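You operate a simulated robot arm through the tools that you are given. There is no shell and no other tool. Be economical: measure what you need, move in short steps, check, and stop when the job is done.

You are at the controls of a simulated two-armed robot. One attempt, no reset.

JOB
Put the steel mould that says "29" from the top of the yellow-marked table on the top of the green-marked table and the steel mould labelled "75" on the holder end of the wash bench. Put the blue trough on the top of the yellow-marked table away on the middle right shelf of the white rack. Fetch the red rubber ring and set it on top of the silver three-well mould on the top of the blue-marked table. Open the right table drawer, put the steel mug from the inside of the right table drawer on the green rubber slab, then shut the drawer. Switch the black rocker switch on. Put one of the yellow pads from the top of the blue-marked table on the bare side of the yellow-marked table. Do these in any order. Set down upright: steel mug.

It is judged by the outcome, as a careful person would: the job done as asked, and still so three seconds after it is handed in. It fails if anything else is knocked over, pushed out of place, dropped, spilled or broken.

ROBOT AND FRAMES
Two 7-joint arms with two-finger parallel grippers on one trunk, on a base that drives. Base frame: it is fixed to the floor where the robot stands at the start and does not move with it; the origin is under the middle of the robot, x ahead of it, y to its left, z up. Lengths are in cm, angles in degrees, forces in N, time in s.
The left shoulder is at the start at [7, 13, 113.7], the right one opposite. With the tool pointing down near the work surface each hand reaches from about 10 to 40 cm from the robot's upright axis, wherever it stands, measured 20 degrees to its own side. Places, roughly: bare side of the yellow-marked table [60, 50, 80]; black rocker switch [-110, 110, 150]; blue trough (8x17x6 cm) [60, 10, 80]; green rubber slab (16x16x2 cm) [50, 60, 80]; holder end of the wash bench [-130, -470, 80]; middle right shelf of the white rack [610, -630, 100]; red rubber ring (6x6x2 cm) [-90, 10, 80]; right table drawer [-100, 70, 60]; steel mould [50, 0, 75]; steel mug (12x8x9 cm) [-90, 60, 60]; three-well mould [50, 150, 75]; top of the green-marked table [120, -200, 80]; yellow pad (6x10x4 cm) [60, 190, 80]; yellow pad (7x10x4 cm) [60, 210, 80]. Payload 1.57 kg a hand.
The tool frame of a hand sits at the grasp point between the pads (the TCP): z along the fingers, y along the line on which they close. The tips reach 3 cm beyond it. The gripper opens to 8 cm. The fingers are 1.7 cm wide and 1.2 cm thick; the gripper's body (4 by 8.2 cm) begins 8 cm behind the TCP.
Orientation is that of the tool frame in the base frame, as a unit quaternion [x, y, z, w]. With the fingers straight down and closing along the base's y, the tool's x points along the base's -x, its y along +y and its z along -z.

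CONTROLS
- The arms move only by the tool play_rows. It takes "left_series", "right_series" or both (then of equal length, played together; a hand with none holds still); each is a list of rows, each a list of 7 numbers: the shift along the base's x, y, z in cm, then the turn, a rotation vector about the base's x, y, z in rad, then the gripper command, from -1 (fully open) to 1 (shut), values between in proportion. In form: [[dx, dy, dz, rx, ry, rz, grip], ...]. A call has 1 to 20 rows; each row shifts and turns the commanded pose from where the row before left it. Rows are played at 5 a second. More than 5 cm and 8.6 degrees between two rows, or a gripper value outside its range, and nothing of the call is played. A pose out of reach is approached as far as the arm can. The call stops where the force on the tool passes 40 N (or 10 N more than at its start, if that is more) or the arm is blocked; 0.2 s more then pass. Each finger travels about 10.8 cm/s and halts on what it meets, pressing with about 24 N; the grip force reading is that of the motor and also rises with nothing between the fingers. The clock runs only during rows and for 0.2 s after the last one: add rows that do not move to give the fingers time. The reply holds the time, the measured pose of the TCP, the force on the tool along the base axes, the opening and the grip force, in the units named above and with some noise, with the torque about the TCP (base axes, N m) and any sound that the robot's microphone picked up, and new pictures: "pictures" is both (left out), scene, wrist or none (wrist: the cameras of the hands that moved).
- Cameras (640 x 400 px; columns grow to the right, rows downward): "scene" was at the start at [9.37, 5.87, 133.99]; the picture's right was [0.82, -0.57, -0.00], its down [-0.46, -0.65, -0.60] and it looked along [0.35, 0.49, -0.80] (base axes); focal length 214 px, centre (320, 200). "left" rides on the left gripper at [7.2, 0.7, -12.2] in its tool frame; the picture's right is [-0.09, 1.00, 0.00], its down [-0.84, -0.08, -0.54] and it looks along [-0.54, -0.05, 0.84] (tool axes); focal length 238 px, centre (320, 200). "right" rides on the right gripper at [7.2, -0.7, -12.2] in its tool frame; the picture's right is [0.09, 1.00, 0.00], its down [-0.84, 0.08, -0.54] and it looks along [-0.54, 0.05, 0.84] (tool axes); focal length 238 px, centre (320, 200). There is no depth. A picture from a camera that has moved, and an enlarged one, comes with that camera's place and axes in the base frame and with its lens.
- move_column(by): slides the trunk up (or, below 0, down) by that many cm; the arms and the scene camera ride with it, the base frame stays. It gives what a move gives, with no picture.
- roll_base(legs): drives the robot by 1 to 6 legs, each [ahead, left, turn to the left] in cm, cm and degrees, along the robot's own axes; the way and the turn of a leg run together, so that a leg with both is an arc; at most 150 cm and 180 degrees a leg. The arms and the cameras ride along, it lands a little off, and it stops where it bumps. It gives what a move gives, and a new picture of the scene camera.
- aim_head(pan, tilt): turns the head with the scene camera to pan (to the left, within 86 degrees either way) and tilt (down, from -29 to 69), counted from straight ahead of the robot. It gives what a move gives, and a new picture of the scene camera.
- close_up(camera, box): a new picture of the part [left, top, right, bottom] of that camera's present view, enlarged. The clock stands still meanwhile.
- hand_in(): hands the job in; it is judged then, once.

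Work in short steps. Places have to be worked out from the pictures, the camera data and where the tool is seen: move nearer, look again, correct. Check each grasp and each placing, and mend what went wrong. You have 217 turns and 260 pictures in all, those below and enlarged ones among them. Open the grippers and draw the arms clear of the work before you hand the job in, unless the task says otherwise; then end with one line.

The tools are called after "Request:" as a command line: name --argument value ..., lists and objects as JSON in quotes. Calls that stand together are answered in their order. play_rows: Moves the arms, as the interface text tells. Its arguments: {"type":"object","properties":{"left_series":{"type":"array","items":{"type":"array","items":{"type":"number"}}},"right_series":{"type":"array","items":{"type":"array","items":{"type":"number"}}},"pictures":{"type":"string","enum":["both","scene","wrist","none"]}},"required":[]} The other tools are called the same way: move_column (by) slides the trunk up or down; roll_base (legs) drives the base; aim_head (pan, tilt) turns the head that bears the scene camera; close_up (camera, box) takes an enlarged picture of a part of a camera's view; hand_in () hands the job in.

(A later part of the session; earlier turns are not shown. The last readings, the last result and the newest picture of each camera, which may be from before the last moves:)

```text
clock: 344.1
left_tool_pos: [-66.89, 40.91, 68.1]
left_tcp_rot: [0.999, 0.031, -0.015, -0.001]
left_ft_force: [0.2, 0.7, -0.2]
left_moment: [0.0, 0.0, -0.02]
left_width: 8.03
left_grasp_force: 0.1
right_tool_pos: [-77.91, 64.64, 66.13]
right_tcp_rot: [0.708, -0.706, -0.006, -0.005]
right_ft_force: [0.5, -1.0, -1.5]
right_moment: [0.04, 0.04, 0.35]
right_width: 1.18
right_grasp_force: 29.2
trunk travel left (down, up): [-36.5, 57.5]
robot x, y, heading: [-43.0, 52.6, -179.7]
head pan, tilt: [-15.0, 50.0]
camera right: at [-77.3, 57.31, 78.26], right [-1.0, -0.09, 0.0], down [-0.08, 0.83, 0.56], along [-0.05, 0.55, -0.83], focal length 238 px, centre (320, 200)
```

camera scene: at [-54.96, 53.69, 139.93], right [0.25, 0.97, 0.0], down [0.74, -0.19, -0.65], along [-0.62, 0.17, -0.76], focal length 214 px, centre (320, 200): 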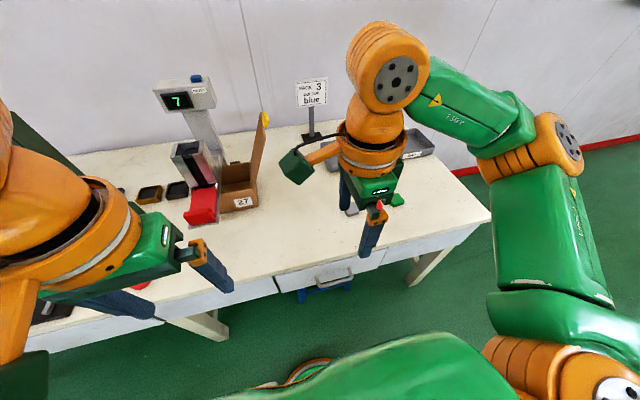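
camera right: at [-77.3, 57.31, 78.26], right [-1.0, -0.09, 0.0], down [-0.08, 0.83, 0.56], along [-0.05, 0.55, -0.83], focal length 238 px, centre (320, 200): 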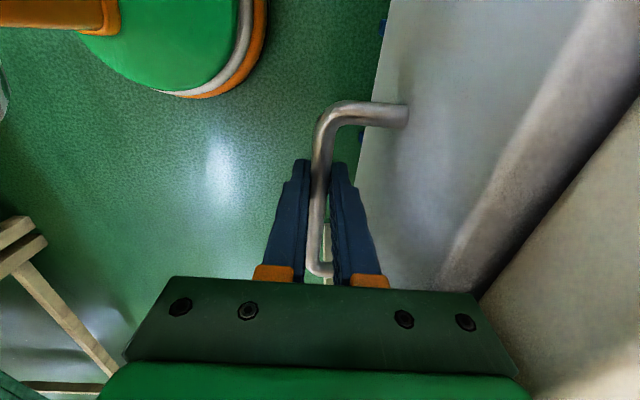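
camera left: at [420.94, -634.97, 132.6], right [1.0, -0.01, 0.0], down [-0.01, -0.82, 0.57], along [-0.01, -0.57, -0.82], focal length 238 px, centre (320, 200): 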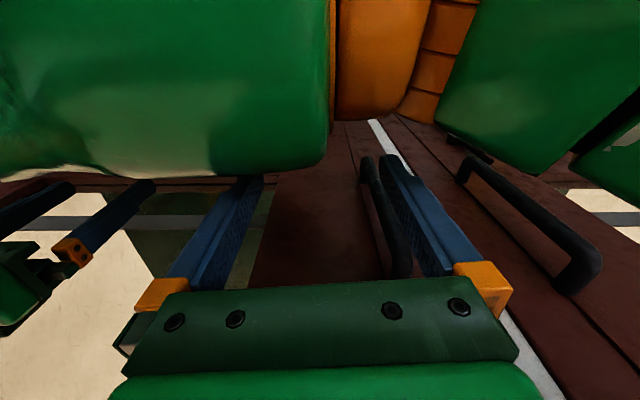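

The bar is gripped (1.18 cm). I pull the drawer open by driving back 22 cm.

Request:
roll_base --legs '[[-22, 0, 0]]'

Request:
close_up --camera "right" --box '[0, 0, 640, 400]'

```text
clock: 345.8
left_tool_pos: [-44.78, 41.01, 68.12]
left_tcp_rot: [0.999, 0.03, -0.015, -0.002]
left_ft_force: [-0.7, 0.4, -0.5]
left_moment: [0.0, 0.0, -0.01]
left_width: 8.0
left_grasp_force: 0.1
right_tool_pos: [-55.78, 64.65, 66.17]
right_tcp_rot: [0.707, -0.707, -0.007, -0.007]
right_ft_force: [-0.5, -10.2, -6.2]
right_moment: [-0.6, 0.0, 0.35]
right_width: 1.2
right_grasp_force: 29.1
trunk travel left (down, up): [-36.5, 57.5]
robot x, y, heading: [-20.95, 52.71, -179.8]
head pan, tilt: [-15.0, 50.0]
camera scene: at [-33.35, 54.21, 93.37], right [0.26, 0.97, 0.0], down [0.74, -0.2, -0.64], along [-0.62, 0.17, -0.77], focal length 214 px, centre (320, 200)
```

scene: 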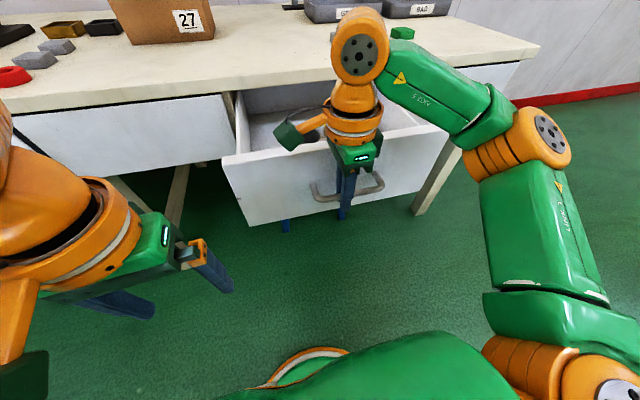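

```text
1.00 times, centred on (320, 200) of right (not enlarged: the box is as wide or as high as the picture)
camera zoom: at [-55.17, 57.29, 78.25], right [-1.0, -0.09, 0.0], down [-0.08, 0.83, 0.56], along [-0.05, 0.56, -0.83], focal length 238 px, centre (320, 200)
```

zoom: 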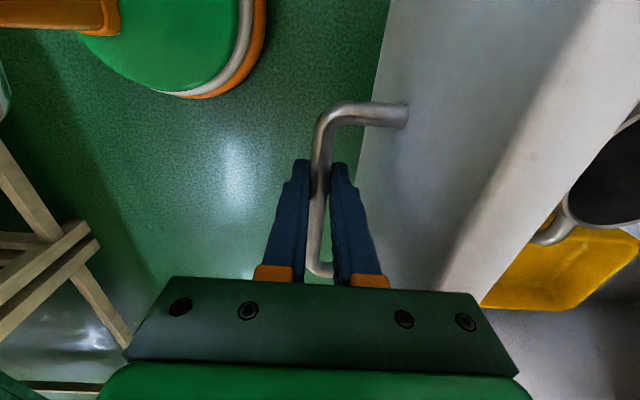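

The drawer is open 22 cm and I glimpse the mug. I release the bar, raise the trunk and look down into the drawer.

Request:
play_rows --right_series '[[0, 0, 0, 0, 0, 0, 0.3], [0, 0, 0, 0, 0, 0, 0.3]]' --pictures "none"

Request:
move_column --by 34

Request:
close_up --camera "right" --box '[0, 0, 640, 400]'

```text
clock: 346.4
left_tool_pos: [-44.76, 41.2, 68.03]
left_tcp_rot: [0.999, 0.031, -0.015, -0.001]
left_ft_force: [0.7, -1.0, -0.7]
left_moment: [-0.01, 0.0, 0.0]
left_width: 8.0
left_grasp_force: 0.1
right_tool_pos: [-55.86, 64.64, 66.27]
right_tcp_rot: [-0.707, 0.707, 0.006, 0.006]
right_ft_force: [0.5, 0.7, -0.1]
right_moment: [-0.01, 0.01, 0.0]
right_width: 2.8
right_grasp_force: 0.1
trunk travel left (down, up): [-36.5, 57.5]
robot x, y, heading: [-21.03, 52.87, -179.8]
head pan, tilt: [-15.0, 50.0]
```

```text
clock: 349.7
left_tool_pos: [-44.73, 41.15, 102.04]
left_tcp_rot: [0.999, 0.031, -0.015, -0.002]
left_ft_force: [-0.2, 0.1, 0.5]
left_moment: [0.03, -0.01, -0.02]
left_width: 8.02
left_grasp_force: 0.2
right_tool_pos: [-55.62, 64.7, 100.09]
right_tcp_rot: [0.707, -0.707, -0.007, -0.005]
right_ft_force: [0.3, 0.2, 0.4]
right_moment: [-0.03, 0.0, -0.01]
right_width: 2.79
right_grasp_force: 0.1
trunk travel left (down, up): [-70.5, 23.5]
robot x, y, heading: [-20.68, 52.78, -179.8]
head pan, tilt: [-15.0, 50.0]
```

```text
1.00 times, centred on (320, 200) of right (not enlarged: the box is as wide or as high as the picture)
camera zoom: at [-55.11, 57.41, 112.27], right [-1.0, -0.09, 0.0], down [-0.08, 0.83, 0.56], along [-0.05, 0.55, -0.83], focal length 238 px, centre (320, 200)
```

zoom: 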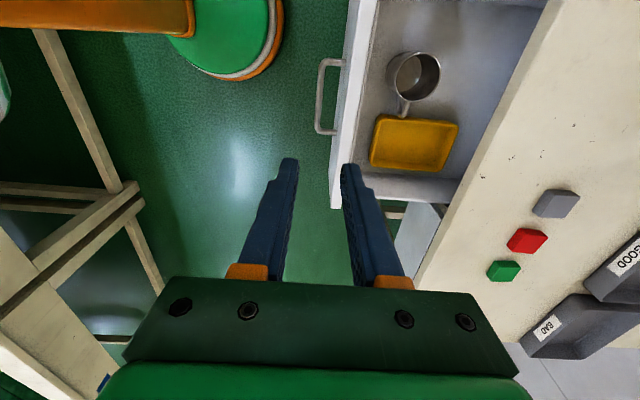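

I see the steel mug upright with its opening up, handle toward the yellow tray. I zoom in.

Request:
close_up --camera "right" --box '[340, 20, 500, 140]'

```text
3.33 times, centred on (420, 80) of right
camera zoom: at [-55.11, 57.41, 112.27], right [-1.0, -0.09, 0.0], down [-0.08, 0.83, 0.56], along [-0.05, 0.55, -0.83], focal length 794 px, centre (-13, 600)
```

zoom: 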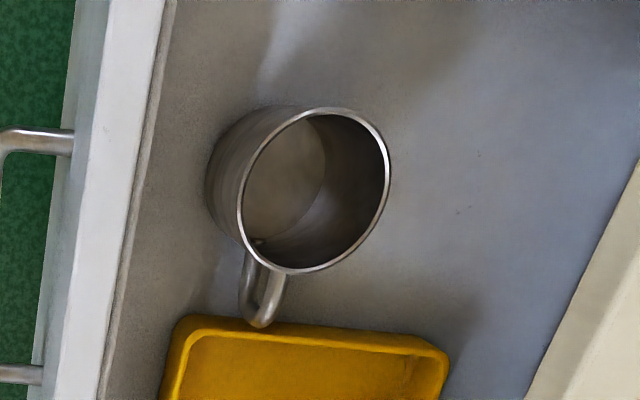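

The mug is empty. I move the right hand toward its near (+x) wall and lower, to triangulate the rim height.

Request:
play_rows --right_series '[[-4, -1.2, 0, 0, 0, 0, 0.25], [-4, -1.2, 0, 0, 0, 0, 0.25], [-4, -1.2, 0, 0, 0, 0, 0.25], [0, 0, 0, 0, 0, 0, 0.25]]' --pictures "none"

Request:
move_column --by -14

Request:
close_up --camera "right" --box '[200, 0, 520, 200]'

```text
clock: 350.7
left_tool_pos: [-44.83, 41.31, 101.99]
left_tcp_rot: [0.999, 0.03, -0.015, 0.0]
left_ft_force: [0.4, -0.2, -0.4]
left_moment: [-0.05, -0.03, 0.02]
left_width: 8.02
left_grasp_force: 0.1
right_tool_pos: [-66.6, 61.75, 99.94]
right_tcp_rot: [-0.707, 0.707, 0.007, 0.004]
right_ft_force: [0.4, 0.0, -0.1]
right_moment: [-0.04, -0.02, -0.03]
right_width: 3.01
right_grasp_force: 0.1
right hand out of reach, approached as far as the arm can: row 3
trunk travel left (down, up): [-70.5, 23.5]
robot x, y, heading: [-20.93, 52.5, -179.8]
head pan, tilt: [-15.0, 50.0]
```

```text
clock: 352.4
left_tool_pos: [-44.92, 41.1, 88.09]
left_tcp_rot: [0.999, 0.03, -0.015, -0.001]
left_ft_force: [-0.2, 0.6, -1.0]
left_moment: [-0.01, -0.02, 0.02]
left_width: 8.01
left_grasp_force: 0.1
right_tool_pos: [-66.52, 61.58, 85.94]
right_tcp_rot: [0.707, -0.707, -0.006, -0.005]
right_ft_force: [0.3, 0.0, 0.0]
right_moment: [0.02, 0.02, 0.03]
right_width: 2.99
right_grasp_force: 0.0
trunk travel left (down, up): [-56.5, 37.5]
robot x, y, heading: [-21.17, 52.56, -179.8]
head pan, tilt: [-15.0, 50.0]
```

```text
2.00 times, centred on (360, 100) of right
camera zoom: at [-65.96, 54.25, 98.02], right [-1.0, -0.09, 0.0], down [-0.08, 0.83, 0.56], along [-0.05, 0.55, -0.83], focal length 477 px, centre (240, 400)
```

zoom: 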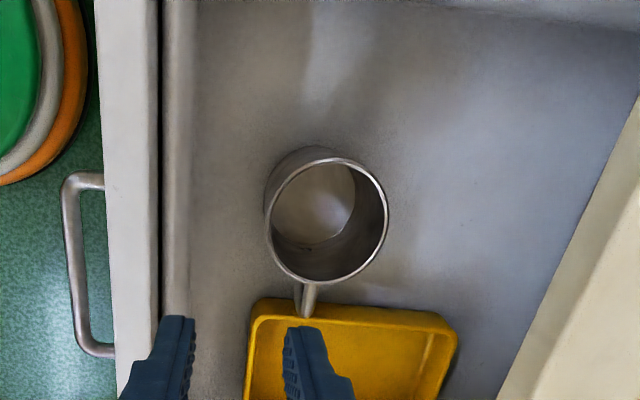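

Rim at z≈68, mug centre (-71.8, 60.7), radius ~3.75. I drive 8 cm closer and place the hand over the near wall at (-68.4, 60.7).

Request:
roll_base --legs '[[8, 0, 0]]'

Request:
play_rows --right_series '[[2, -0.3, 0, 0, 0, 0, 0.25], [2, -0.3, 0, 0, 0, 0, 0.25], [2, -0.3, 0, 0, 0, 0, 0.25], [0, 0, 0, 0, 0, 0, 0.25]]' --pictures "wrist"

```text
clock: 353.4
left_tool_pos: [-52.66, 41.0, 88.0]
left_tcp_rot: [0.999, 0.031, -0.015, -0.001]
left_ft_force: [-0.4, 0.2, 0.2]
left_moment: [-0.01, -0.06, 0.03]
left_width: 8.01
left_grasp_force: 0.0
right_tool_pos: [-74.45, 61.52, 85.98]
right_tcp_rot: [-0.707, 0.707, 0.007, 0.004]
right_ft_force: [-1.0, -0.3, -0.5]
right_moment: [0.02, -0.04, -0.01]
right_width: 3.02
right_grasp_force: 0.1
trunk travel left (down, up): [-56.5, 37.5]
robot x, y, heading: [-29.34, 52.9, -179.8]
head pan, tilt: [-15.0, 50.0]
camera scene: at [-41.16, 54.35, 113.38], right [0.26, 0.97, 0.0], down [0.74, -0.2, -0.64], along [-0.62, 0.17, -0.77], focal length 214 px, centre (320, 200)
```

scene: 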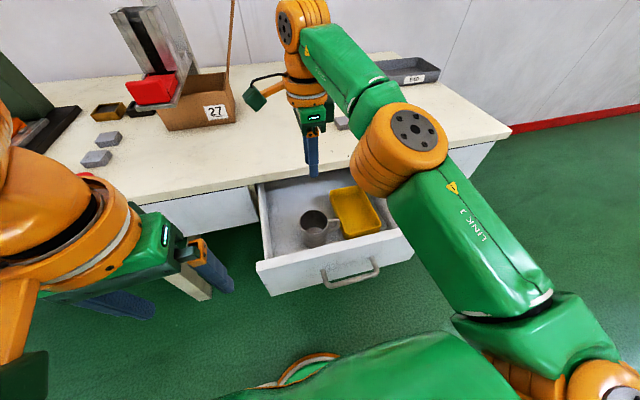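

```text
clock: 354.4
left_tool_pos: [-52.57, 41.12, 88.02]
left_tcp_rot: [0.999, 0.03, -0.015, -0.001]
left_ft_force: [0.4, -0.5, 0.5]
left_moment: [0.01, -0.01, 0.0]
left_width: 8.0
left_grasp_force: 0.1
right_tool_pos: [-68.38, 60.73, 86.1]
right_tcp_rot: [-0.707, 0.707, 0.006, 0.005]
right_ft_force: [0.2, -0.4, -0.7]
right_moment: [-0.03, 0.02, -0.04]
right_width: 3.0
right_grasp_force: 0.1
trunk travel left (down, up): [-56.5, 37.5]
robot x, y, heading: [-28.48, 52.91, -180.1]
head pan, tilt: [-15.0, 50.0]
camera right: at [-67.86, 53.4, 98.07], right [-1.0, -0.09, 0.0], down [-0.08, 0.83, 0.56], along [-0.05, 0.55, -0.83], focal length 238 px, centre (320, 200)
```

right: 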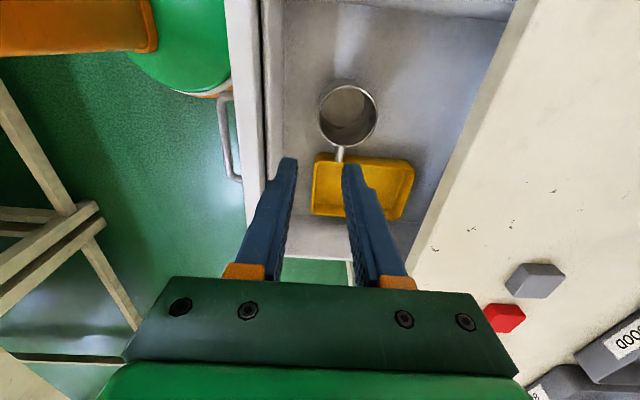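

The estimate holds. I lower 12 cm to just above the rim and check the finger placement.

Request:
move_column --by -12

Request:
close_up --camera "right" --box '[200, 50, 460, 300]'

```text
clock: 355.9
left_tool_pos: [-52.66, 41.02, 76.06]
left_tcp_rot: [0.999, 0.03, -0.016, -0.001]
left_ft_force: [0.6, 0.1, 0.1]
left_moment: [0.0, 0.01, -0.05]
left_width: 8.03
left_grasp_force: 0.1
right_tool_pos: [-68.38, 60.77, 74.01]
right_tcp_rot: [0.707, -0.707, -0.006, -0.005]
right_ft_force: [0.9, 0.0, -0.5]
right_moment: [-0.02, -0.02, -0.02]
right_width: 2.98
right_grasp_force: 0.1
trunk travel left (down, up): [-44.5, 49.5]
robot x, y, heading: [-28.84, 52.9, -180.1]
head pan, tilt: [-15.0, 50.0]
```

```text
1.60 times, centred on (330, 175) of right
camera zoom: at [-67.85, 53.4, 86.08], right [-1.0, -0.09, 0.0], down [-0.08, 0.83, 0.56], along [-0.05, 0.55, -0.83], focal length 381 px, centre (304, 240)
```

zoom: 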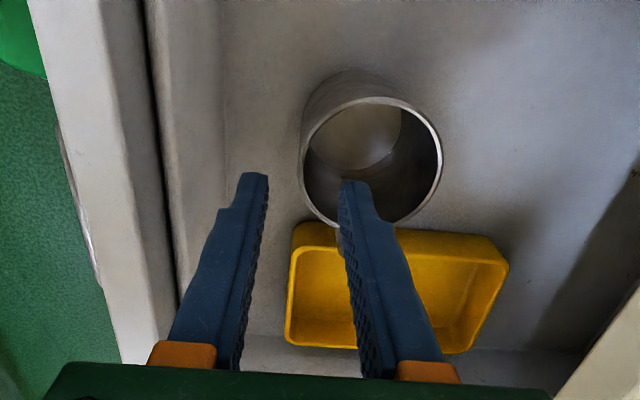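

The wall lies right midway between the fingers. I lower 6.5 cm and close.

Request:
move_column --by -6.5

Request:
play_rows --right_series '[[0, 0, 0, 0, 0, 0, 0.6], [0, 0, 0, 0, 0, 0, 1], [0, 0, 0, 0, 0, 0, 1], [0, 0, 0, 0, 0, 0, 1]]' --pictures "wrist"

```text
clock: 357.0
left_tool_pos: [-52.76, 41.13, 69.62]
left_tcp_rot: [0.999, 0.031, -0.016, -0.001]
left_ft_force: [0.9, 0.1, 0.1]
left_moment: [0.0, 0.03, 0.0]
left_width: 8.02
left_grasp_force: 0.1
right_tool_pos: [-68.44, 60.76, 67.63]
right_tcp_rot: [0.707, -0.707, -0.006, -0.005]
right_ft_force: [0.2, 0.1, 0.0]
right_moment: [0.0, -0.01, 0.01]
right_width: 2.98
right_grasp_force: 0.2
trunk travel left (down, up): [-38.0, 56.0]
robot x, y, heading: [-28.4, 52.51, -179.9]
head pan, tilt: [-15.0, 50.0]
```

```text
clock: 358.0
left_tool_pos: [-52.61, 41.15, 69.64]
left_tcp_rot: [0.999, 0.03, -0.015, 0.0]
left_ft_force: [0.7, 0.2, -0.3]
left_moment: [0.0, 0.0, -0.03]
left_width: 8.0
left_grasp_force: 0.1
right_tool_pos: [-68.49, 60.74, 67.56]
right_tcp_rot: [-0.706, 0.708, 0.007, 0.003]
right_ft_force: [-0.5, 3.1, 5.8]
right_moment: [0.2, 0.47, -0.15]
right_width: 0.42
right_grasp_force: 23.7
trunk travel left (down, up): [-38.0, 56.0]
robot x, y, heading: [-28.71, 52.78, -179.8]
head pan, tilt: [-15.0, 50.0]
camera right: at [-67.78, 53.44, 79.64], right [-1.0, -0.09, 0.0], down [-0.07, 0.83, 0.56], along [-0.05, 0.55, -0.83], focal length 238 px, centre (320, 200)
```

right: 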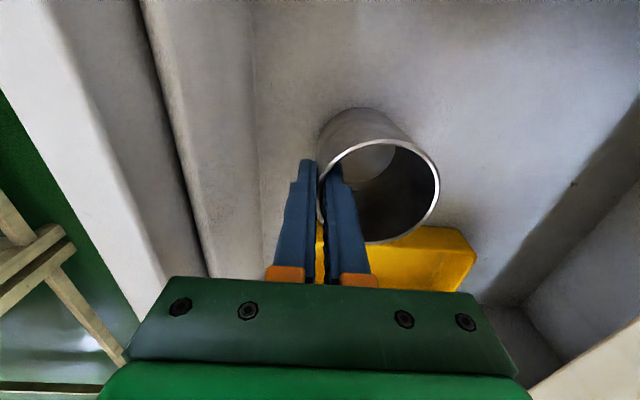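

The wall is gripped. I lift 4 cm and check.

Request:
move_column --by 4

Request:
close_up --camera "right" --box '[200, 50, 520, 300]'

```text
clock: 358.8
left_tool_pos: [-52.69, 41.14, 73.56]
left_tcp_rot: [0.999, 0.031, -0.015, -0.001]
left_ft_force: [0.3, -0.3, 0.1]
left_moment: [0.03, 0.05, 0.02]
left_width: 8.0
left_grasp_force: 0.1
right_tool_pos: [-68.51, 60.7, 71.48]
right_tcp_rot: [0.707, -0.707, -0.007, -0.005]
right_ft_force: [-0.2, 0.5, -1.2]
right_moment: [-0.01, -0.03, 0.01]
right_width: 0.36
right_grasp_force: 24.0
trunk travel left (down, up): [-42.0, 52.0]
robot x, y, heading: [-28.89, 52.73, -180.2]
head pan, tilt: [-15.0, 50.0]
```

```text
1.60 times, centred on (360, 175) of right
camera zoom: at [-67.9, 53.39, 83.56], right [-1.0, -0.09, 0.0], down [-0.08, 0.83, 0.56], along [-0.05, 0.55, -0.83], focal length 381 px, centre (256, 240)
```

zoom: 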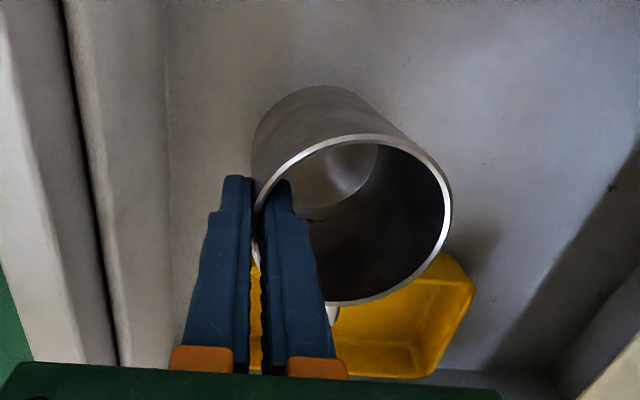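

The mug hangs level and free. I raise the trunk, lift and draw back the mug hand, then shift right so the left hand can push the drawer shut.

Request:
move_column --by 14

Request:
play_rows --right_series '[[0, 0, 2, 0, 0, 0, 1], [0, 0, 3, 0, 0, 0, 1], [1, 0, 3, 0, 0, 0, 1], [2, 0, 3, 0, 0, 0, 1], [2, 0, 3, 0, 0, 0, 1], [2, 0, 1, 0, 0, 0, 1], [2, 0, 0, 0, 0, 0, 1], [1, 0, 0, 0, 0, 0, 1]]' --left_series '[[0, 0, 0, 0, 0, 0, 1], [0, 0, 0, 0, 0, 0, 1], [0, 0, 0, 0, 0, 0, 1], [0, 0, 0, 0, 0, 0, 1], [0, 0, 0, 0, 0, 0, 1], [0, 0, 0, 0, 0, 0, 1], [0, 0, 0, 0, 0, 0, 1], [0, 0, 0, 0, 0, 0, 1]]' --pictures "none"

Request:
roll_base --legs '[[0, -18, 0]]'

```text
clock: 360.5
left_tool_pos: [-52.67, 41.12, 87.48]
left_tcp_rot: [0.999, 0.031, -0.015, -0.001]
left_ft_force: [-0.2, 0.1, -0.9]
left_moment: [0.04, -0.03, 0.04]
left_width: 8.01
left_grasp_force: 0.1
right_tool_pos: [-68.45, 60.76, 85.42]
right_tcp_rot: [0.707, -0.707, -0.006, -0.005]
right_ft_force: [-0.2, -0.8, -2.2]
right_moment: [0.0, -0.08, 0.0]
right_width: 0.38
right_grasp_force: 24.1
trunk travel left (down, up): [-56.0, 38.0]
robot x, y, heading: [-29.02, 52.61, -179.8]
head pan, tilt: [-15.0, 50.0]
```

```text
clock: 362.3
left_tool_pos: [-52.7, 41.21, 87.53]
left_tcp_rot: [0.999, 0.03, -0.016, -0.002]
left_ft_force: [-0.4, -0.3, -0.5]
left_moment: [0.01, -0.01, 0.03]
left_width: 0.0
left_grasp_force: 21.7
right_tool_pos: [-58.53, 60.66, 100.58]
right_tcp_rot: [0.707, -0.707, -0.006, -0.004]
right_ft_force: [0.0, -1.2, -2.0]
right_moment: [-0.02, -0.06, -0.01]
right_width: 0.36
right_grasp_force: 23.9
trunk travel left (down, up): [-56.0, 38.0]
robot x, y, heading: [-28.5, 52.71, -179.6]
head pan, tilt: [-15.0, 50.0]
```

```text
clock: 363.8
left_tool_pos: [-52.83, 58.96, 87.56]
left_tcp_rot: [0.999, 0.03, -0.015, -0.002]
left_ft_force: [-0.2, 0.6, 0.0]
left_moment: [0.0, -0.01, -0.01]
left_width: 0.0
left_grasp_force: 21.3
right_tool_pos: [-58.46, 78.66, 100.68]
right_tcp_rot: [-0.707, 0.707, 0.007, 0.006]
right_ft_force: [0.2, -1.1, -1.5]
right_moment: [-0.02, -0.08, 0.01]
right_width: 0.36
right_grasp_force: 24.4
trunk travel left (down, up): [-56.0, 38.0]
robot x, y, heading: [-28.73, 70.14, -179.9]
head pan, tilt: [-15.0, 50.0]
camera scene: at [-41.25, 72.2, 112.87], right [0.26, 0.97, 0.0], down [0.74, -0.2, -0.64], along [-0.62, 0.17, -0.77], focal length 214 px, centre (320, 200)
```

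scene: 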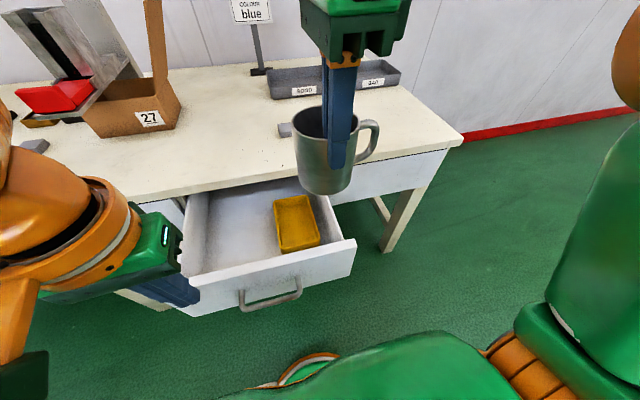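

The mug is held level. I shift 4 cm more right and lower the closed left fingers in front of the drawer panel.

Request:
roll_base --legs '[[0, -4, 0]]'

Request:
play_rows --left_series '[[0, 0, -4, 0, 0, 0, 1], [0, 0, -4, 0, 0, 0, 1], [0, 0, -4, 0, 0, 0, 1], [0, 0, -3.5, 0, 0, 0, 1], [0, 0, 0, 0, 0, 0, 1]]' --pictures "both"

```text
clock: 364.7
left_tool_pos: [-52.8, 62.72, 87.5]
left_tcp_rot: [0.999, 0.031, -0.015, -0.002]
left_ft_force: [-0.8, -0.2, -0.2]
left_moment: [0.02, -0.01, -0.01]
left_width: 0.02
left_grasp_force: 21.2
right_tool_pos: [-58.59, 82.42, 100.67]
right_tcp_rot: [0.708, -0.707, -0.007, -0.005]
right_ft_force: [0.8, -0.8, -1.0]
right_moment: [-0.01, -0.06, -0.05]
right_width: 0.38
right_grasp_force: 24.4
trunk travel left (down, up): [-56.0, 38.0]
robot x, y, heading: [-28.69, 74.36, -180.1]
head pan, tilt: [-15.0, 50.0]
camera scene: at [-41.25, 76.0, 112.87], right [0.26, 0.97, 0.0], down [0.74, -0.2, -0.64], along [-0.62, 0.17, -0.77], focal length 214 px, centre (320, 200)
```

scene: 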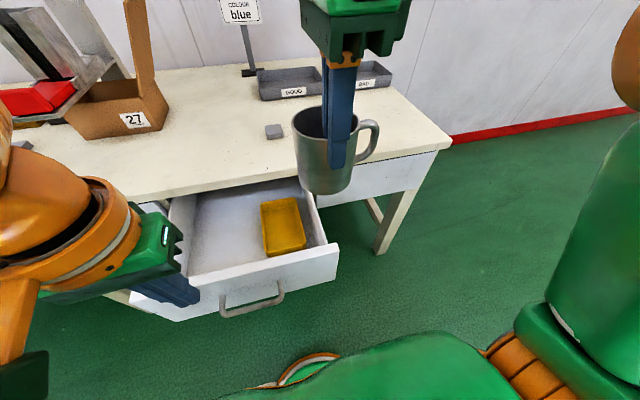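

```text
clock: 365.9
left_tool_pos: [-52.88, 63.05, 72.04]
left_tcp_rot: [0.999, 0.031, -0.015, -0.001]
left_ft_force: [0.3, 0.2, 0.0]
left_moment: [-0.02, 0.02, -0.02]
left_width: 0.01
left_grasp_force: 21.8
right_tool_pos: [-58.54, 82.53, 100.59]
right_tcp_rot: [-0.707, 0.707, 0.006, 0.005]
right_ft_force: [-0.2, -0.9, -2.0]
right_moment: [0.0, -0.05, 0.0]
right_width: 0.36
right_grasp_force: 24.1
trunk travel left (down, up): [-56.0, 38.0]
robot x, y, heading: [-28.99, 74.29, -180.0]
head pan, tilt: [-15.0, 50.0]
camera scene: at [-41.21, 76.21, 112.87], right [0.26, 0.97, 0.0], down [0.74, -0.2, -0.64], along [-0.62, 0.17, -0.77], focal length 214 px, centre (320, 200)
camera left: at [-45.23, 62.82, 84.06], right [-0.03, -1.0, 0.0], down [-0.82, 0.02, 0.57], along [-0.57, 0.02, -0.82], focal length 238 px, centre (320, 200)
```

scene: 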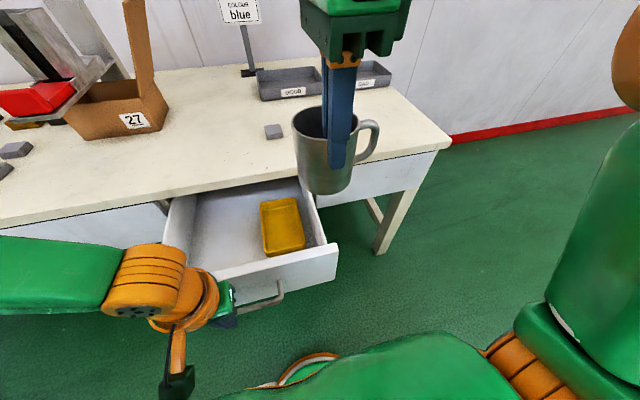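
left: 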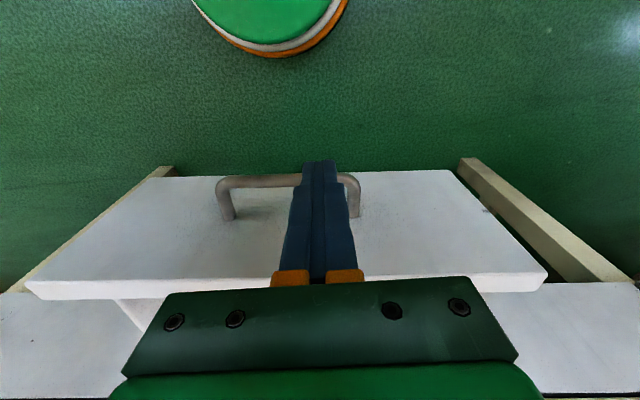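

The fingers stand before the panel, above the bar. I drive ahead 26 cm to push the drawer in.

Request:
roll_base --legs '[[26, 0, 0]]'

Request:
close_up --camera "left" --box '[0, 0, 640, 400]'

```text
clock: 367.7
left_tool_pos: [-78.6, 63.14, 72.05]
left_tcp_rot: [0.999, 0.029, -0.014, -0.001]
left_ft_force: [0.4, -0.1, -0.6]
left_moment: [0.01, -0.01, 0.05]
left_width: 0.0
left_grasp_force: 21.6
right_tool_pos: [-84.28, 82.75, 100.61]
right_tcp_rot: [-0.705, 0.709, 0.006, 0.005]
right_ft_force: [0.1, -1.0, -1.6]
right_moment: [-0.04, -0.07, -0.01]
right_width: 0.37
right_grasp_force: 24.6
trunk travel left (down, up): [-56.0, 38.0]
robot x, y, heading: [-54.5, 74.58, 179.9]
head pan, tilt: [-15.0, 50.0]
camera scene: at [-67.01, 76.24, 112.87], right [0.26, 0.97, 0.0], down [0.74, -0.2, -0.64], along [-0.62, 0.17, -0.77], focal length 214 px, centre (320, 200)
```

scene: 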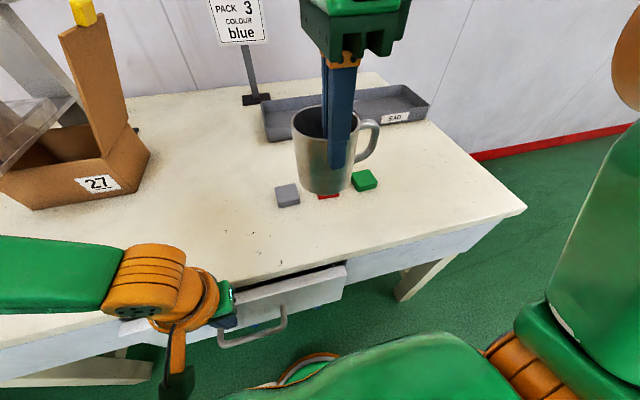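

```text
1.00 times, centred on (320, 200) of left (not enlarged: the box is as wide or as high as the picture)
camera zoom: at [-71.09, 62.87, 84.09], right [-0.03, -1.0, 0.0], down [-0.82, 0.03, 0.57], along [-0.57, 0.02, -0.82], focal length 238 px, centre (320, 200)
```

zoom: 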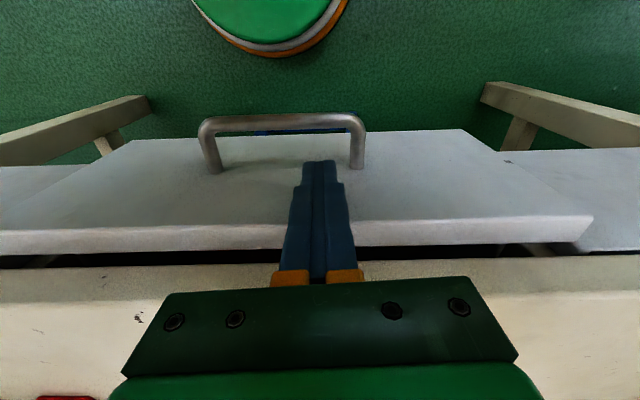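

About 2–3 cm remain. I push on by 2.5 cm.

Request:
roll_base --legs '[[2.5, 0, 0]]'

Request:
close_up --camera "left" --box '[0, 0, 640, 400]'

```text
clock: 368.5
left_tool_pos: [-81.22, 63.23, 72.09]
left_tcp_rot: [0.999, 0.029, -0.016, -0.001]
left_ft_force: [0.3, -0.1, -0.2]
left_moment: [-0.03, 0.03, 0.02]
left_width: 0.01
left_grasp_force: 21.9
right_tool_pos: [-86.82, 82.6, 100.63]
right_tcp_rot: [-0.706, 0.708, 0.007, 0.004]
right_ft_force: [-0.2, -0.3, -0.7]
right_moment: [0.0, -0.05, 0.0]
right_width: 0.39
right_grasp_force: 24.0
trunk travel left (down, up): [-56.0, 38.0]
robot x, y, heading: [-57.11, 74.58, 179.9]
head pan, tilt: [-15.0, 50.0]
camera scene: at [-69.49, 76.24, 112.88], right [0.26, 0.97, 0.0], down [0.74, -0.2, -0.64], along [-0.62, 0.17, -0.77], focal length 214 px, centre (320, 200)
```

scene: 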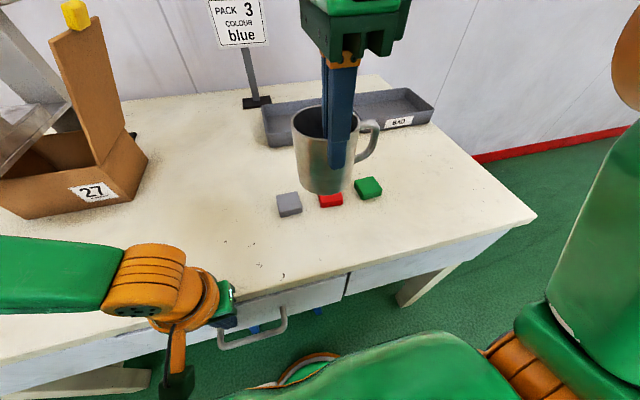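

```text
1.00 times, centred on (320, 200) of left (not enlarged: the box is as wide or as high as the picture)
camera zoom: at [-73.59, 62.88, 84.09], right [-0.03, -1.0, 0.0], down [-0.82, 0.03, 0.57], along [-0.57, 0.02, -0.82], focal length 238 px, centre (320, 200)
```

zoom: 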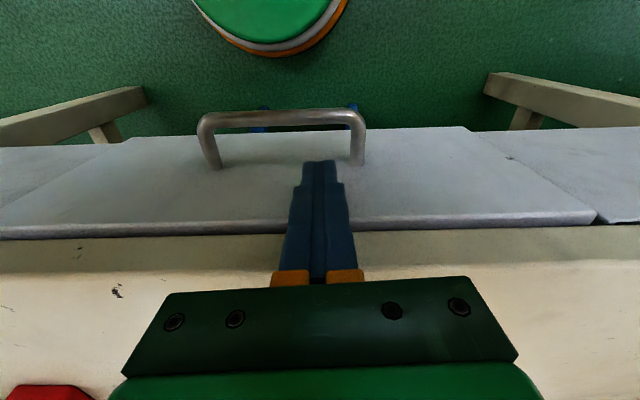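

Nearly shut; a thin gap remains. I push 1.2 cm more.

Request:
roll_base --legs '[[1.2, 0, 0]]'

Request:
close_up --camera "left" --box '[0, 100, 640, 400]'

```text
clock: 369.6
left_tool_pos: [-81.57, 63.14, 72.1]
left_tcp_rot: [1.0, 0.029, -0.009, 0.001]
left_ft_force: [13.8, 2.5, 4.3]
left_moment: [0.04, 0.18, -0.23]
left_width: 0.0
left_grasp_force: 21.3
right_tool_pos: [-87.63, 82.71, 100.73]
right_tcp_rot: [-0.706, 0.708, 0.008, 0.003]
right_ft_force: [-0.8, 0.2, -0.9]
right_moment: [-0.02, -0.05, 0.0]
right_width: 0.37
right_grasp_force: 24.1
trunk travel left (down, up): [-56.0, 38.0]
robot x, y, heading: [-58.47, 74.55, 180.0]
head pan, tilt: [-15.0, 50.0]
stopped in leg 1: the force on the tool passed its limit at 41 N (the readings are from after the stop); the commanded pose is now the measured one
camera scene: at [-70.23, 76.32, 112.94], right [0.26, 0.97, 0.0], down [0.74, -0.2, -0.65], along [-0.62, 0.17, -0.76], focal length 214 px, centre (320, 200)
```

scene: 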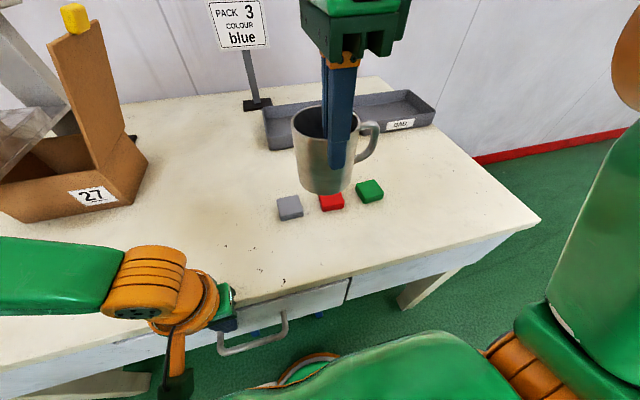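

```text
1.00 times, centred on (320, 250) of left (not enlarged: the box is as wide or as high as the picture)
camera zoom: at [-74.15, 62.88, 84.17], right [-0.04, -1.0, 0.0], down [-0.83, 0.03, 0.56], along [-0.56, 0.02, -0.83], focal length 238 px, centre (320, 150)
```

zoom: 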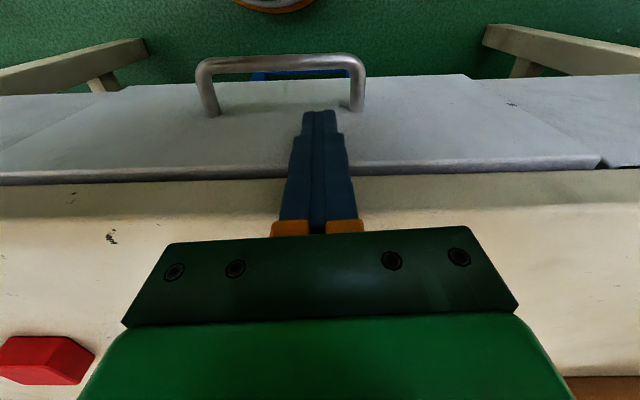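

The drawer is shut (41 N against its stop). I back off, raise the left hand, and move left to the red ring.

Request:
roll_base --legs '[[-15, 0, 0]]'

Request:
play_rows --left_series '[[0, 0, 4, 0, 0, 0, -1], [0, 0, 4, 0, 0, 0, -1], [0, 0, 4, 0, 0, 0, -1], [0, 0, 4, 0, 0, 0, -1], [0, 0, 4, 0, 0, 0, -1]]' --pictures "none"

Request:
roll_base --legs '[[0, 52, 0], [8, 0, 0]]'

Request:
close_up --camera "left" --box '[0, 0, 640, 400]'

```text
clock: 371.0
left_tool_pos: [-66.95, 63.01, 71.99]
left_tcp_rot: [1.0, 0.03, -0.009, 0.0]
left_ft_force: [0.2, 0.0, 0.3]
left_moment: [0.01, 0.0, -0.02]
left_width: 0.0
left_grasp_force: 21.1
right_tool_pos: [-72.98, 82.71, 100.58]
right_tcp_rot: [-0.707, 0.707, 0.006, 0.005]
right_ft_force: [0.8, -0.7, -1.7]
right_moment: [-0.01, -0.04, 0.01]
right_width: 0.38
right_grasp_force: 24.4
trunk travel left (down, up): [-56.0, 38.0]
robot x, y, heading: [-43.25, 74.45, -179.9]
head pan, tilt: [-15.0, 50.0]
camera scene: at [-55.71, 76.22, 112.86], right [0.26, 0.97, 0.0], down [0.74, -0.2, -0.64], along [-0.62, 0.17, -0.77], focal length 214 px, centre (320, 200)
```

scene: 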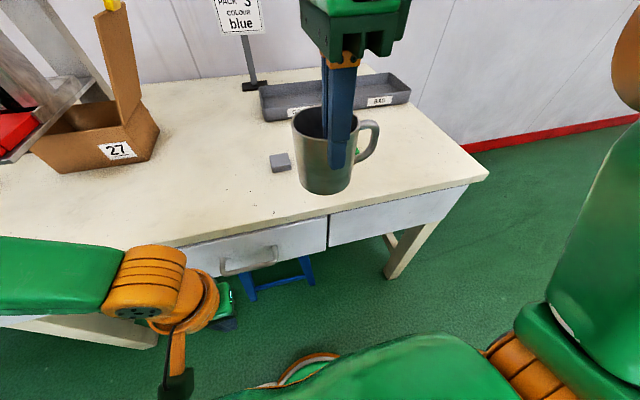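

```text
clock: 372.2
left_tool_pos: [-66.7, 63.16, 91.88]
left_tcp_rot: [1.0, 0.029, -0.009, 0.0]
left_ft_force: [0.9, -0.2, 0.2]
left_moment: [0.02, 0.01, -0.03]
left_width: 7.97
left_grasp_force: 0.0
right_tool_pos: [-72.9, 82.58, 100.52]
right_tcp_rot: [-0.707, 0.707, 0.007, 0.006]
right_ft_force: [0.9, -0.5, -0.7]
right_moment: [0.0, -0.05, 0.01]
right_width: 0.35
right_grasp_force: 23.7
trunk travel left (down, up): [-56.0, 38.0]
robot x, y, heading: [-43.55, 74.31, -180.0]
head pan, tilt: [-15.0, 50.0]
```

```text
clock: 375.9
left_tool_pos: [-74.65, 11.66, 91.8]
left_tcp_rot: [0.999, 0.031, -0.01, -0.001]
left_ft_force: [-0.9, 0.3, -0.8]
left_moment: [-0.01, -0.01, 0.02]
left_width: 8.02
left_grasp_force: 0.0
right_tool_pos: [-80.86, 31.14, 100.55]
right_tcp_rot: [0.708, -0.707, -0.007, -0.005]
right_ft_force: [-0.7, -0.3, -1.5]
right_moment: [-0.01, -0.06, 0.01]
right_width: 0.33
right_grasp_force: 23.9
trunk travel left (down, up): [-56.0, 38.0]
robot x, y, heading: [-51.17, 23.26, -180.1]
head pan, tilt: [-15.0, 50.0]
camera scene: at [-63.57, 24.89, 112.88], right [0.26, 0.97, 0.0], down [0.74, -0.2, -0.64], along [-0.62, 0.16, -0.77], focal length 214 px, centre (320, 200)
```

scene: 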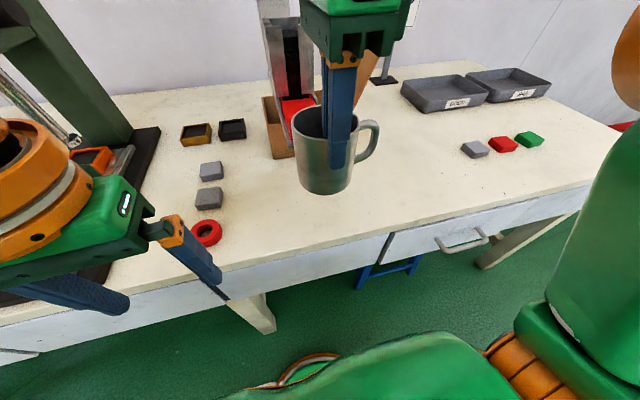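

```text
1.00 times, centred on (320, 200) of left (not enlarged: the box is as wide or as high as the picture)
camera zoom: at [-67.15, 11.42, 103.97], right [-0.03, -1.0, 0.0], down [-0.83, 0.03, 0.56], along [-0.56, 0.02, -0.83], focal length 238 px, centre (320, 200)
```

zoom: 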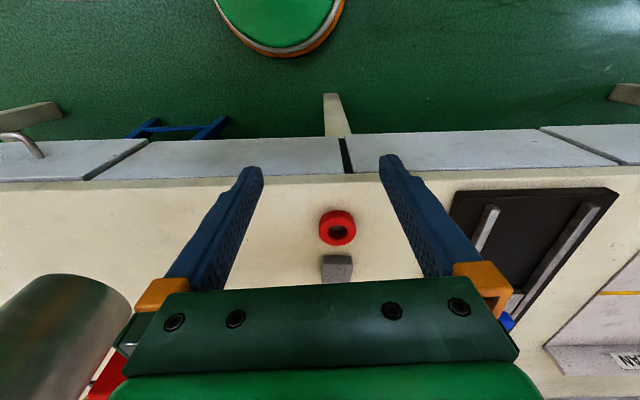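

The ring is at (-88.2, 10.0), ~5 cm wide. I drive 5 cm nearer and bring the left hand over it.

Request:
roll_base --legs '[[5, 0, 0]]'

Request:
play_rows --left_series '[[-3, -0.6, -1, 0, 0, 0, -1], [-3, -0.6, -1, 0, 0, 0, -1], [-2.5, -0.5, -1, 0, 0, 0, -1], [0, 0, -1.5, 0, 0, 0, -1], [0, 0, 0, 0, 0, 0, -1]]' --pictures "wrist"

```text
clock: 376.8
left_tool_pos: [-79.44, 11.55, 91.93]
left_tcp_rot: [0.999, 0.03, -0.011, 0.001]
left_ft_force: [-0.2, -0.1, 0.3]
left_moment: [0.0, -0.03, -0.04]
left_width: 8.01
left_grasp_force: 0.1
right_tool_pos: [-85.84, 31.14, 100.67]
right_tcp_rot: [-0.707, 0.707, 0.007, 0.005]
right_ft_force: [0.0, -0.1, -1.1]
right_moment: [0.0, -0.04, 0.02]
right_width: 0.39
right_grasp_force: 24.2
trunk travel left (down, up): [-56.0, 38.0]
robot x, y, heading: [-56.53, 23.05, -180.0]
head pan, tilt: [-15.0, 50.0]
camera scene: at [-68.39, 24.89, 112.89], right [0.26, 0.97, 0.0], down [0.74, -0.2, -0.64], along [-0.62, 0.16, -0.77], focal length 214 px, centre (320, 200)
```

scene: 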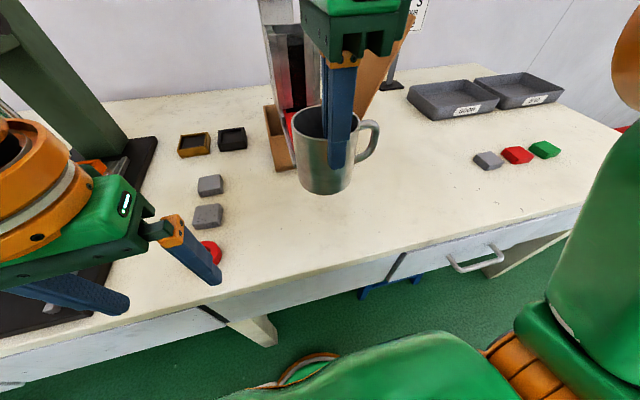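

```text
clock: 378.0
left_tool_pos: [-88.08, 9.99, 87.24]
left_tcp_rot: [0.999, 0.03, -0.01, -0.001]
left_ft_force: [0.9, -0.7, 0.3]
left_moment: [0.01, -0.01, -0.01]
left_width: 8.0
left_grasp_force: 0.1
right_tool_pos: [-85.91, 31.2, 100.75]
right_tcp_rot: [-0.707, 0.707, 0.006, 0.004]
right_ft_force: [-1.1, 0.8, -1.7]
right_moment: [0.0, -0.06, -0.02]
right_width: 0.36
right_grasp_force: 23.4
trunk travel left (down, up): [-56.0, 38.0]
robot x, y, heading: [-56.41, 23.27, -179.6]
head pan, tilt: [-15.0, 50.0]
camera left: at [-80.62, 9.72, 99.33], right [-0.03, -1.0, 0.0], down [-0.83, 0.03, 0.56], along [-0.56, 0.02, -0.83], focal length 238 px, centre (320, 200)
```

left: 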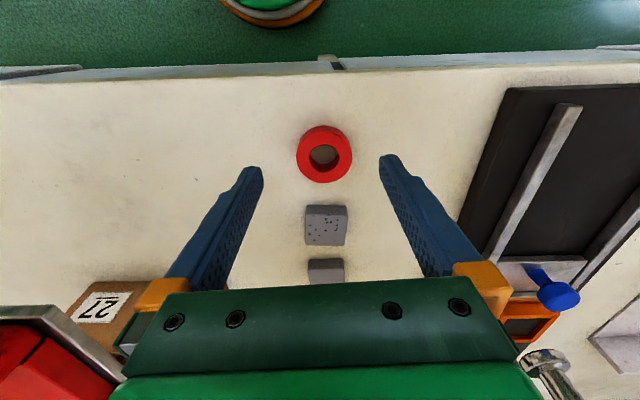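

Centred. I lower to the table and close on the ring.

Request:
play_rows --left_series '[[-0.6, -0.2, -2, 0, 0, 0, -1], [0, 0, -2, 0, 0, 0, -1], [0, 0, -1.2, 0, 0, 0, -1], [0, 0, 0, 0, 0, 0, 0], [0, 0, 0, 0, 0, 0, 1], [0, 0, 0, 0, 0, 0, 1], [0, 0, 0, 0, 0, 0, 1]]' --pictures "wrist"

```text
clock: 379.6
left_tool_pos: [-88.53, 9.75, 82.31]
left_tcp_rot: [0.999, 0.031, -0.01, 0.0]
left_ft_force: [-0.8, -0.5, 0.2]
left_moment: [0.02, -0.03, 0.01]
left_width: 0.0
left_grasp_force: 21.5
right_tool_pos: [-85.85, 31.28, 100.59]
right_tcp_rot: [0.708, -0.707, -0.007, -0.006]
right_ft_force: [-0.3, 0.3, -1.6]
right_moment: [-0.03, -0.04, -0.03]
right_width: 0.37
right_grasp_force: 24.3
trunk travel left (down, up): [-56.0, 38.0]
robot x, y, heading: [-56.15, 23.02, -179.7]
head pan, tilt: [-15.0, 50.0]
camera left: at [-81.2, 9.48, 94.25], right [-0.03, -1.0, 0.0], down [-0.83, 0.03, 0.56], along [-0.56, 0.02, -0.83], focal length 238 px, centre (320, 200)
```

left: 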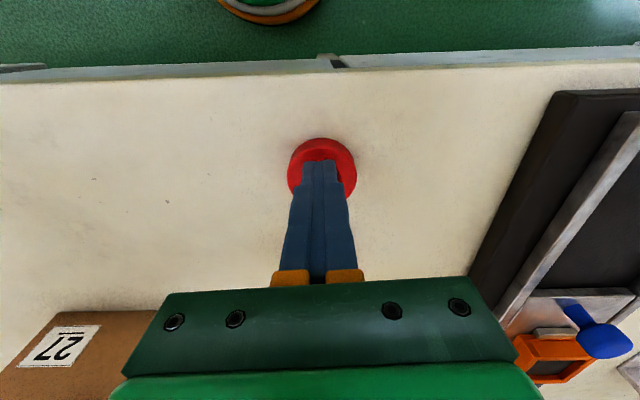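

Closed just above it: the ring's top is below z 79. I open, shift 1.2 cm in, and lower 2.6 cm more.

Request:
play_rows --left_series '[[0, 0, 1, 0, 0, 0, -1], [-0.6, 0, 0, 0, 0, 0, -1], [-0.5, 0, 0, 0, 0, 0, -1], [0, 0, -1, 0, 0, 0, -1]]' --pictures "wrist"

```text
clock: 380.6
left_tool_pos: [-89.72, 9.74, 82.07]
left_tcp_rot: [0.999, 0.03, -0.009, 0.0]
left_ft_force: [1.1, 0.1, 0.2]
left_moment: [-0.06, 0.0, -0.01]
left_width: 8.0
left_grasp_force: 0.1
right_tool_pos: [-85.9, 31.23, 100.59]
right_tcp_rot: [-0.707, 0.707, 0.007, 0.005]
right_ft_force: [0.0, 0.5, -1.5]
right_moment: [0.0, -0.07, 0.0]
right_width: 0.34
right_grasp_force: 24.3
trunk travel left (down, up): [-56.0, 38.0]
robot x, y, heading: [-56.21, 23.13, -179.8]
head pan, tilt: [-15.0, 50.0]
camera left: at [-82.35, 9.49, 94.2], right [-0.03, -1.0, 0.0], down [-0.83, 0.03, 0.56], along [-0.56, 0.02, -0.83], focal length 238 px, centre (320, 200)
```

left: 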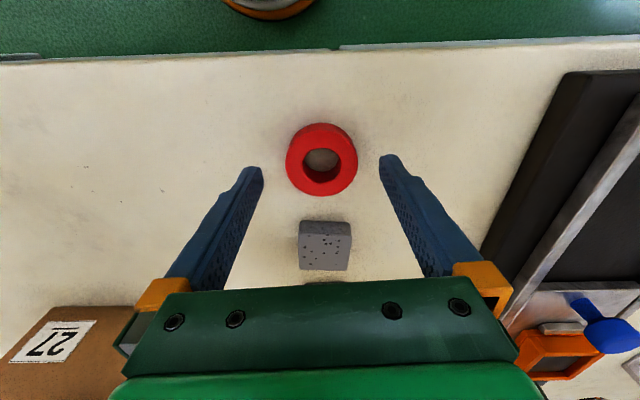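

Request:
play_rows --left_series '[[0, 0, -1.2, 0, 0, 0, -1], [0, 0, -1, 0, 0, 0, -1], [0, 0, -0.4, 0, 0, 0, -1], [0, 0, 0, 0, 0, 0, 0], [0, 0, 0, 0, 0, 0, 1], [0, 0, 0, 0, 0, 0, 1], [0, 0, 0, 0, 0, 0, 1]]' --pictures "wrist"

```text
clock: 382.2
left_tool_pos: [-89.61, 9.82, 79.53]
left_tcp_rot: [1.0, 0.03, -0.009, 0.001]
left_ft_force: [-0.3, 0.1, 0.3]
left_moment: [0.0, -0.01, 0.02]
left_width: 5.22
left_grasp_force: 24.7
right_tool_pos: [-85.83, 31.26, 100.66]
right_tcp_rot: [-0.707, 0.707, 0.007, 0.005]
right_ft_force: [0.3, 0.0, -2.3]
right_moment: [0.01, -0.05, -0.01]
right_width: 0.37
right_grasp_force: 23.4
trunk travel left (down, up): [-56.0, 38.0]
robot x, y, heading: [-56.08, 23.25, -179.7]
head pan, tilt: [-15.0, 50.0]
camera left: at [-82.32, 9.54, 91.62], right [-0.03, -1.0, 0.0], down [-0.83, 0.03, 0.56], along [-0.56, 0.02, -0.83], focal length 238 px, centre (320, 200)
```

left: 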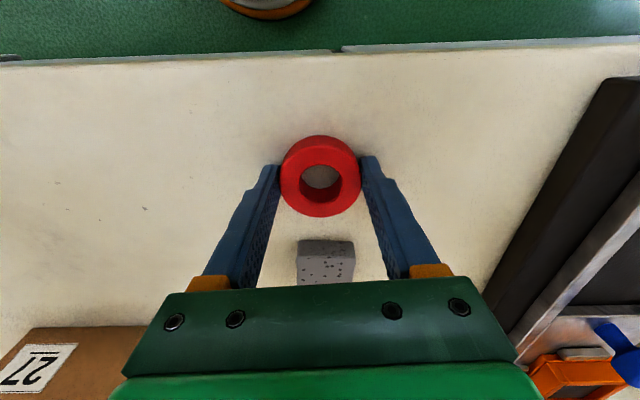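

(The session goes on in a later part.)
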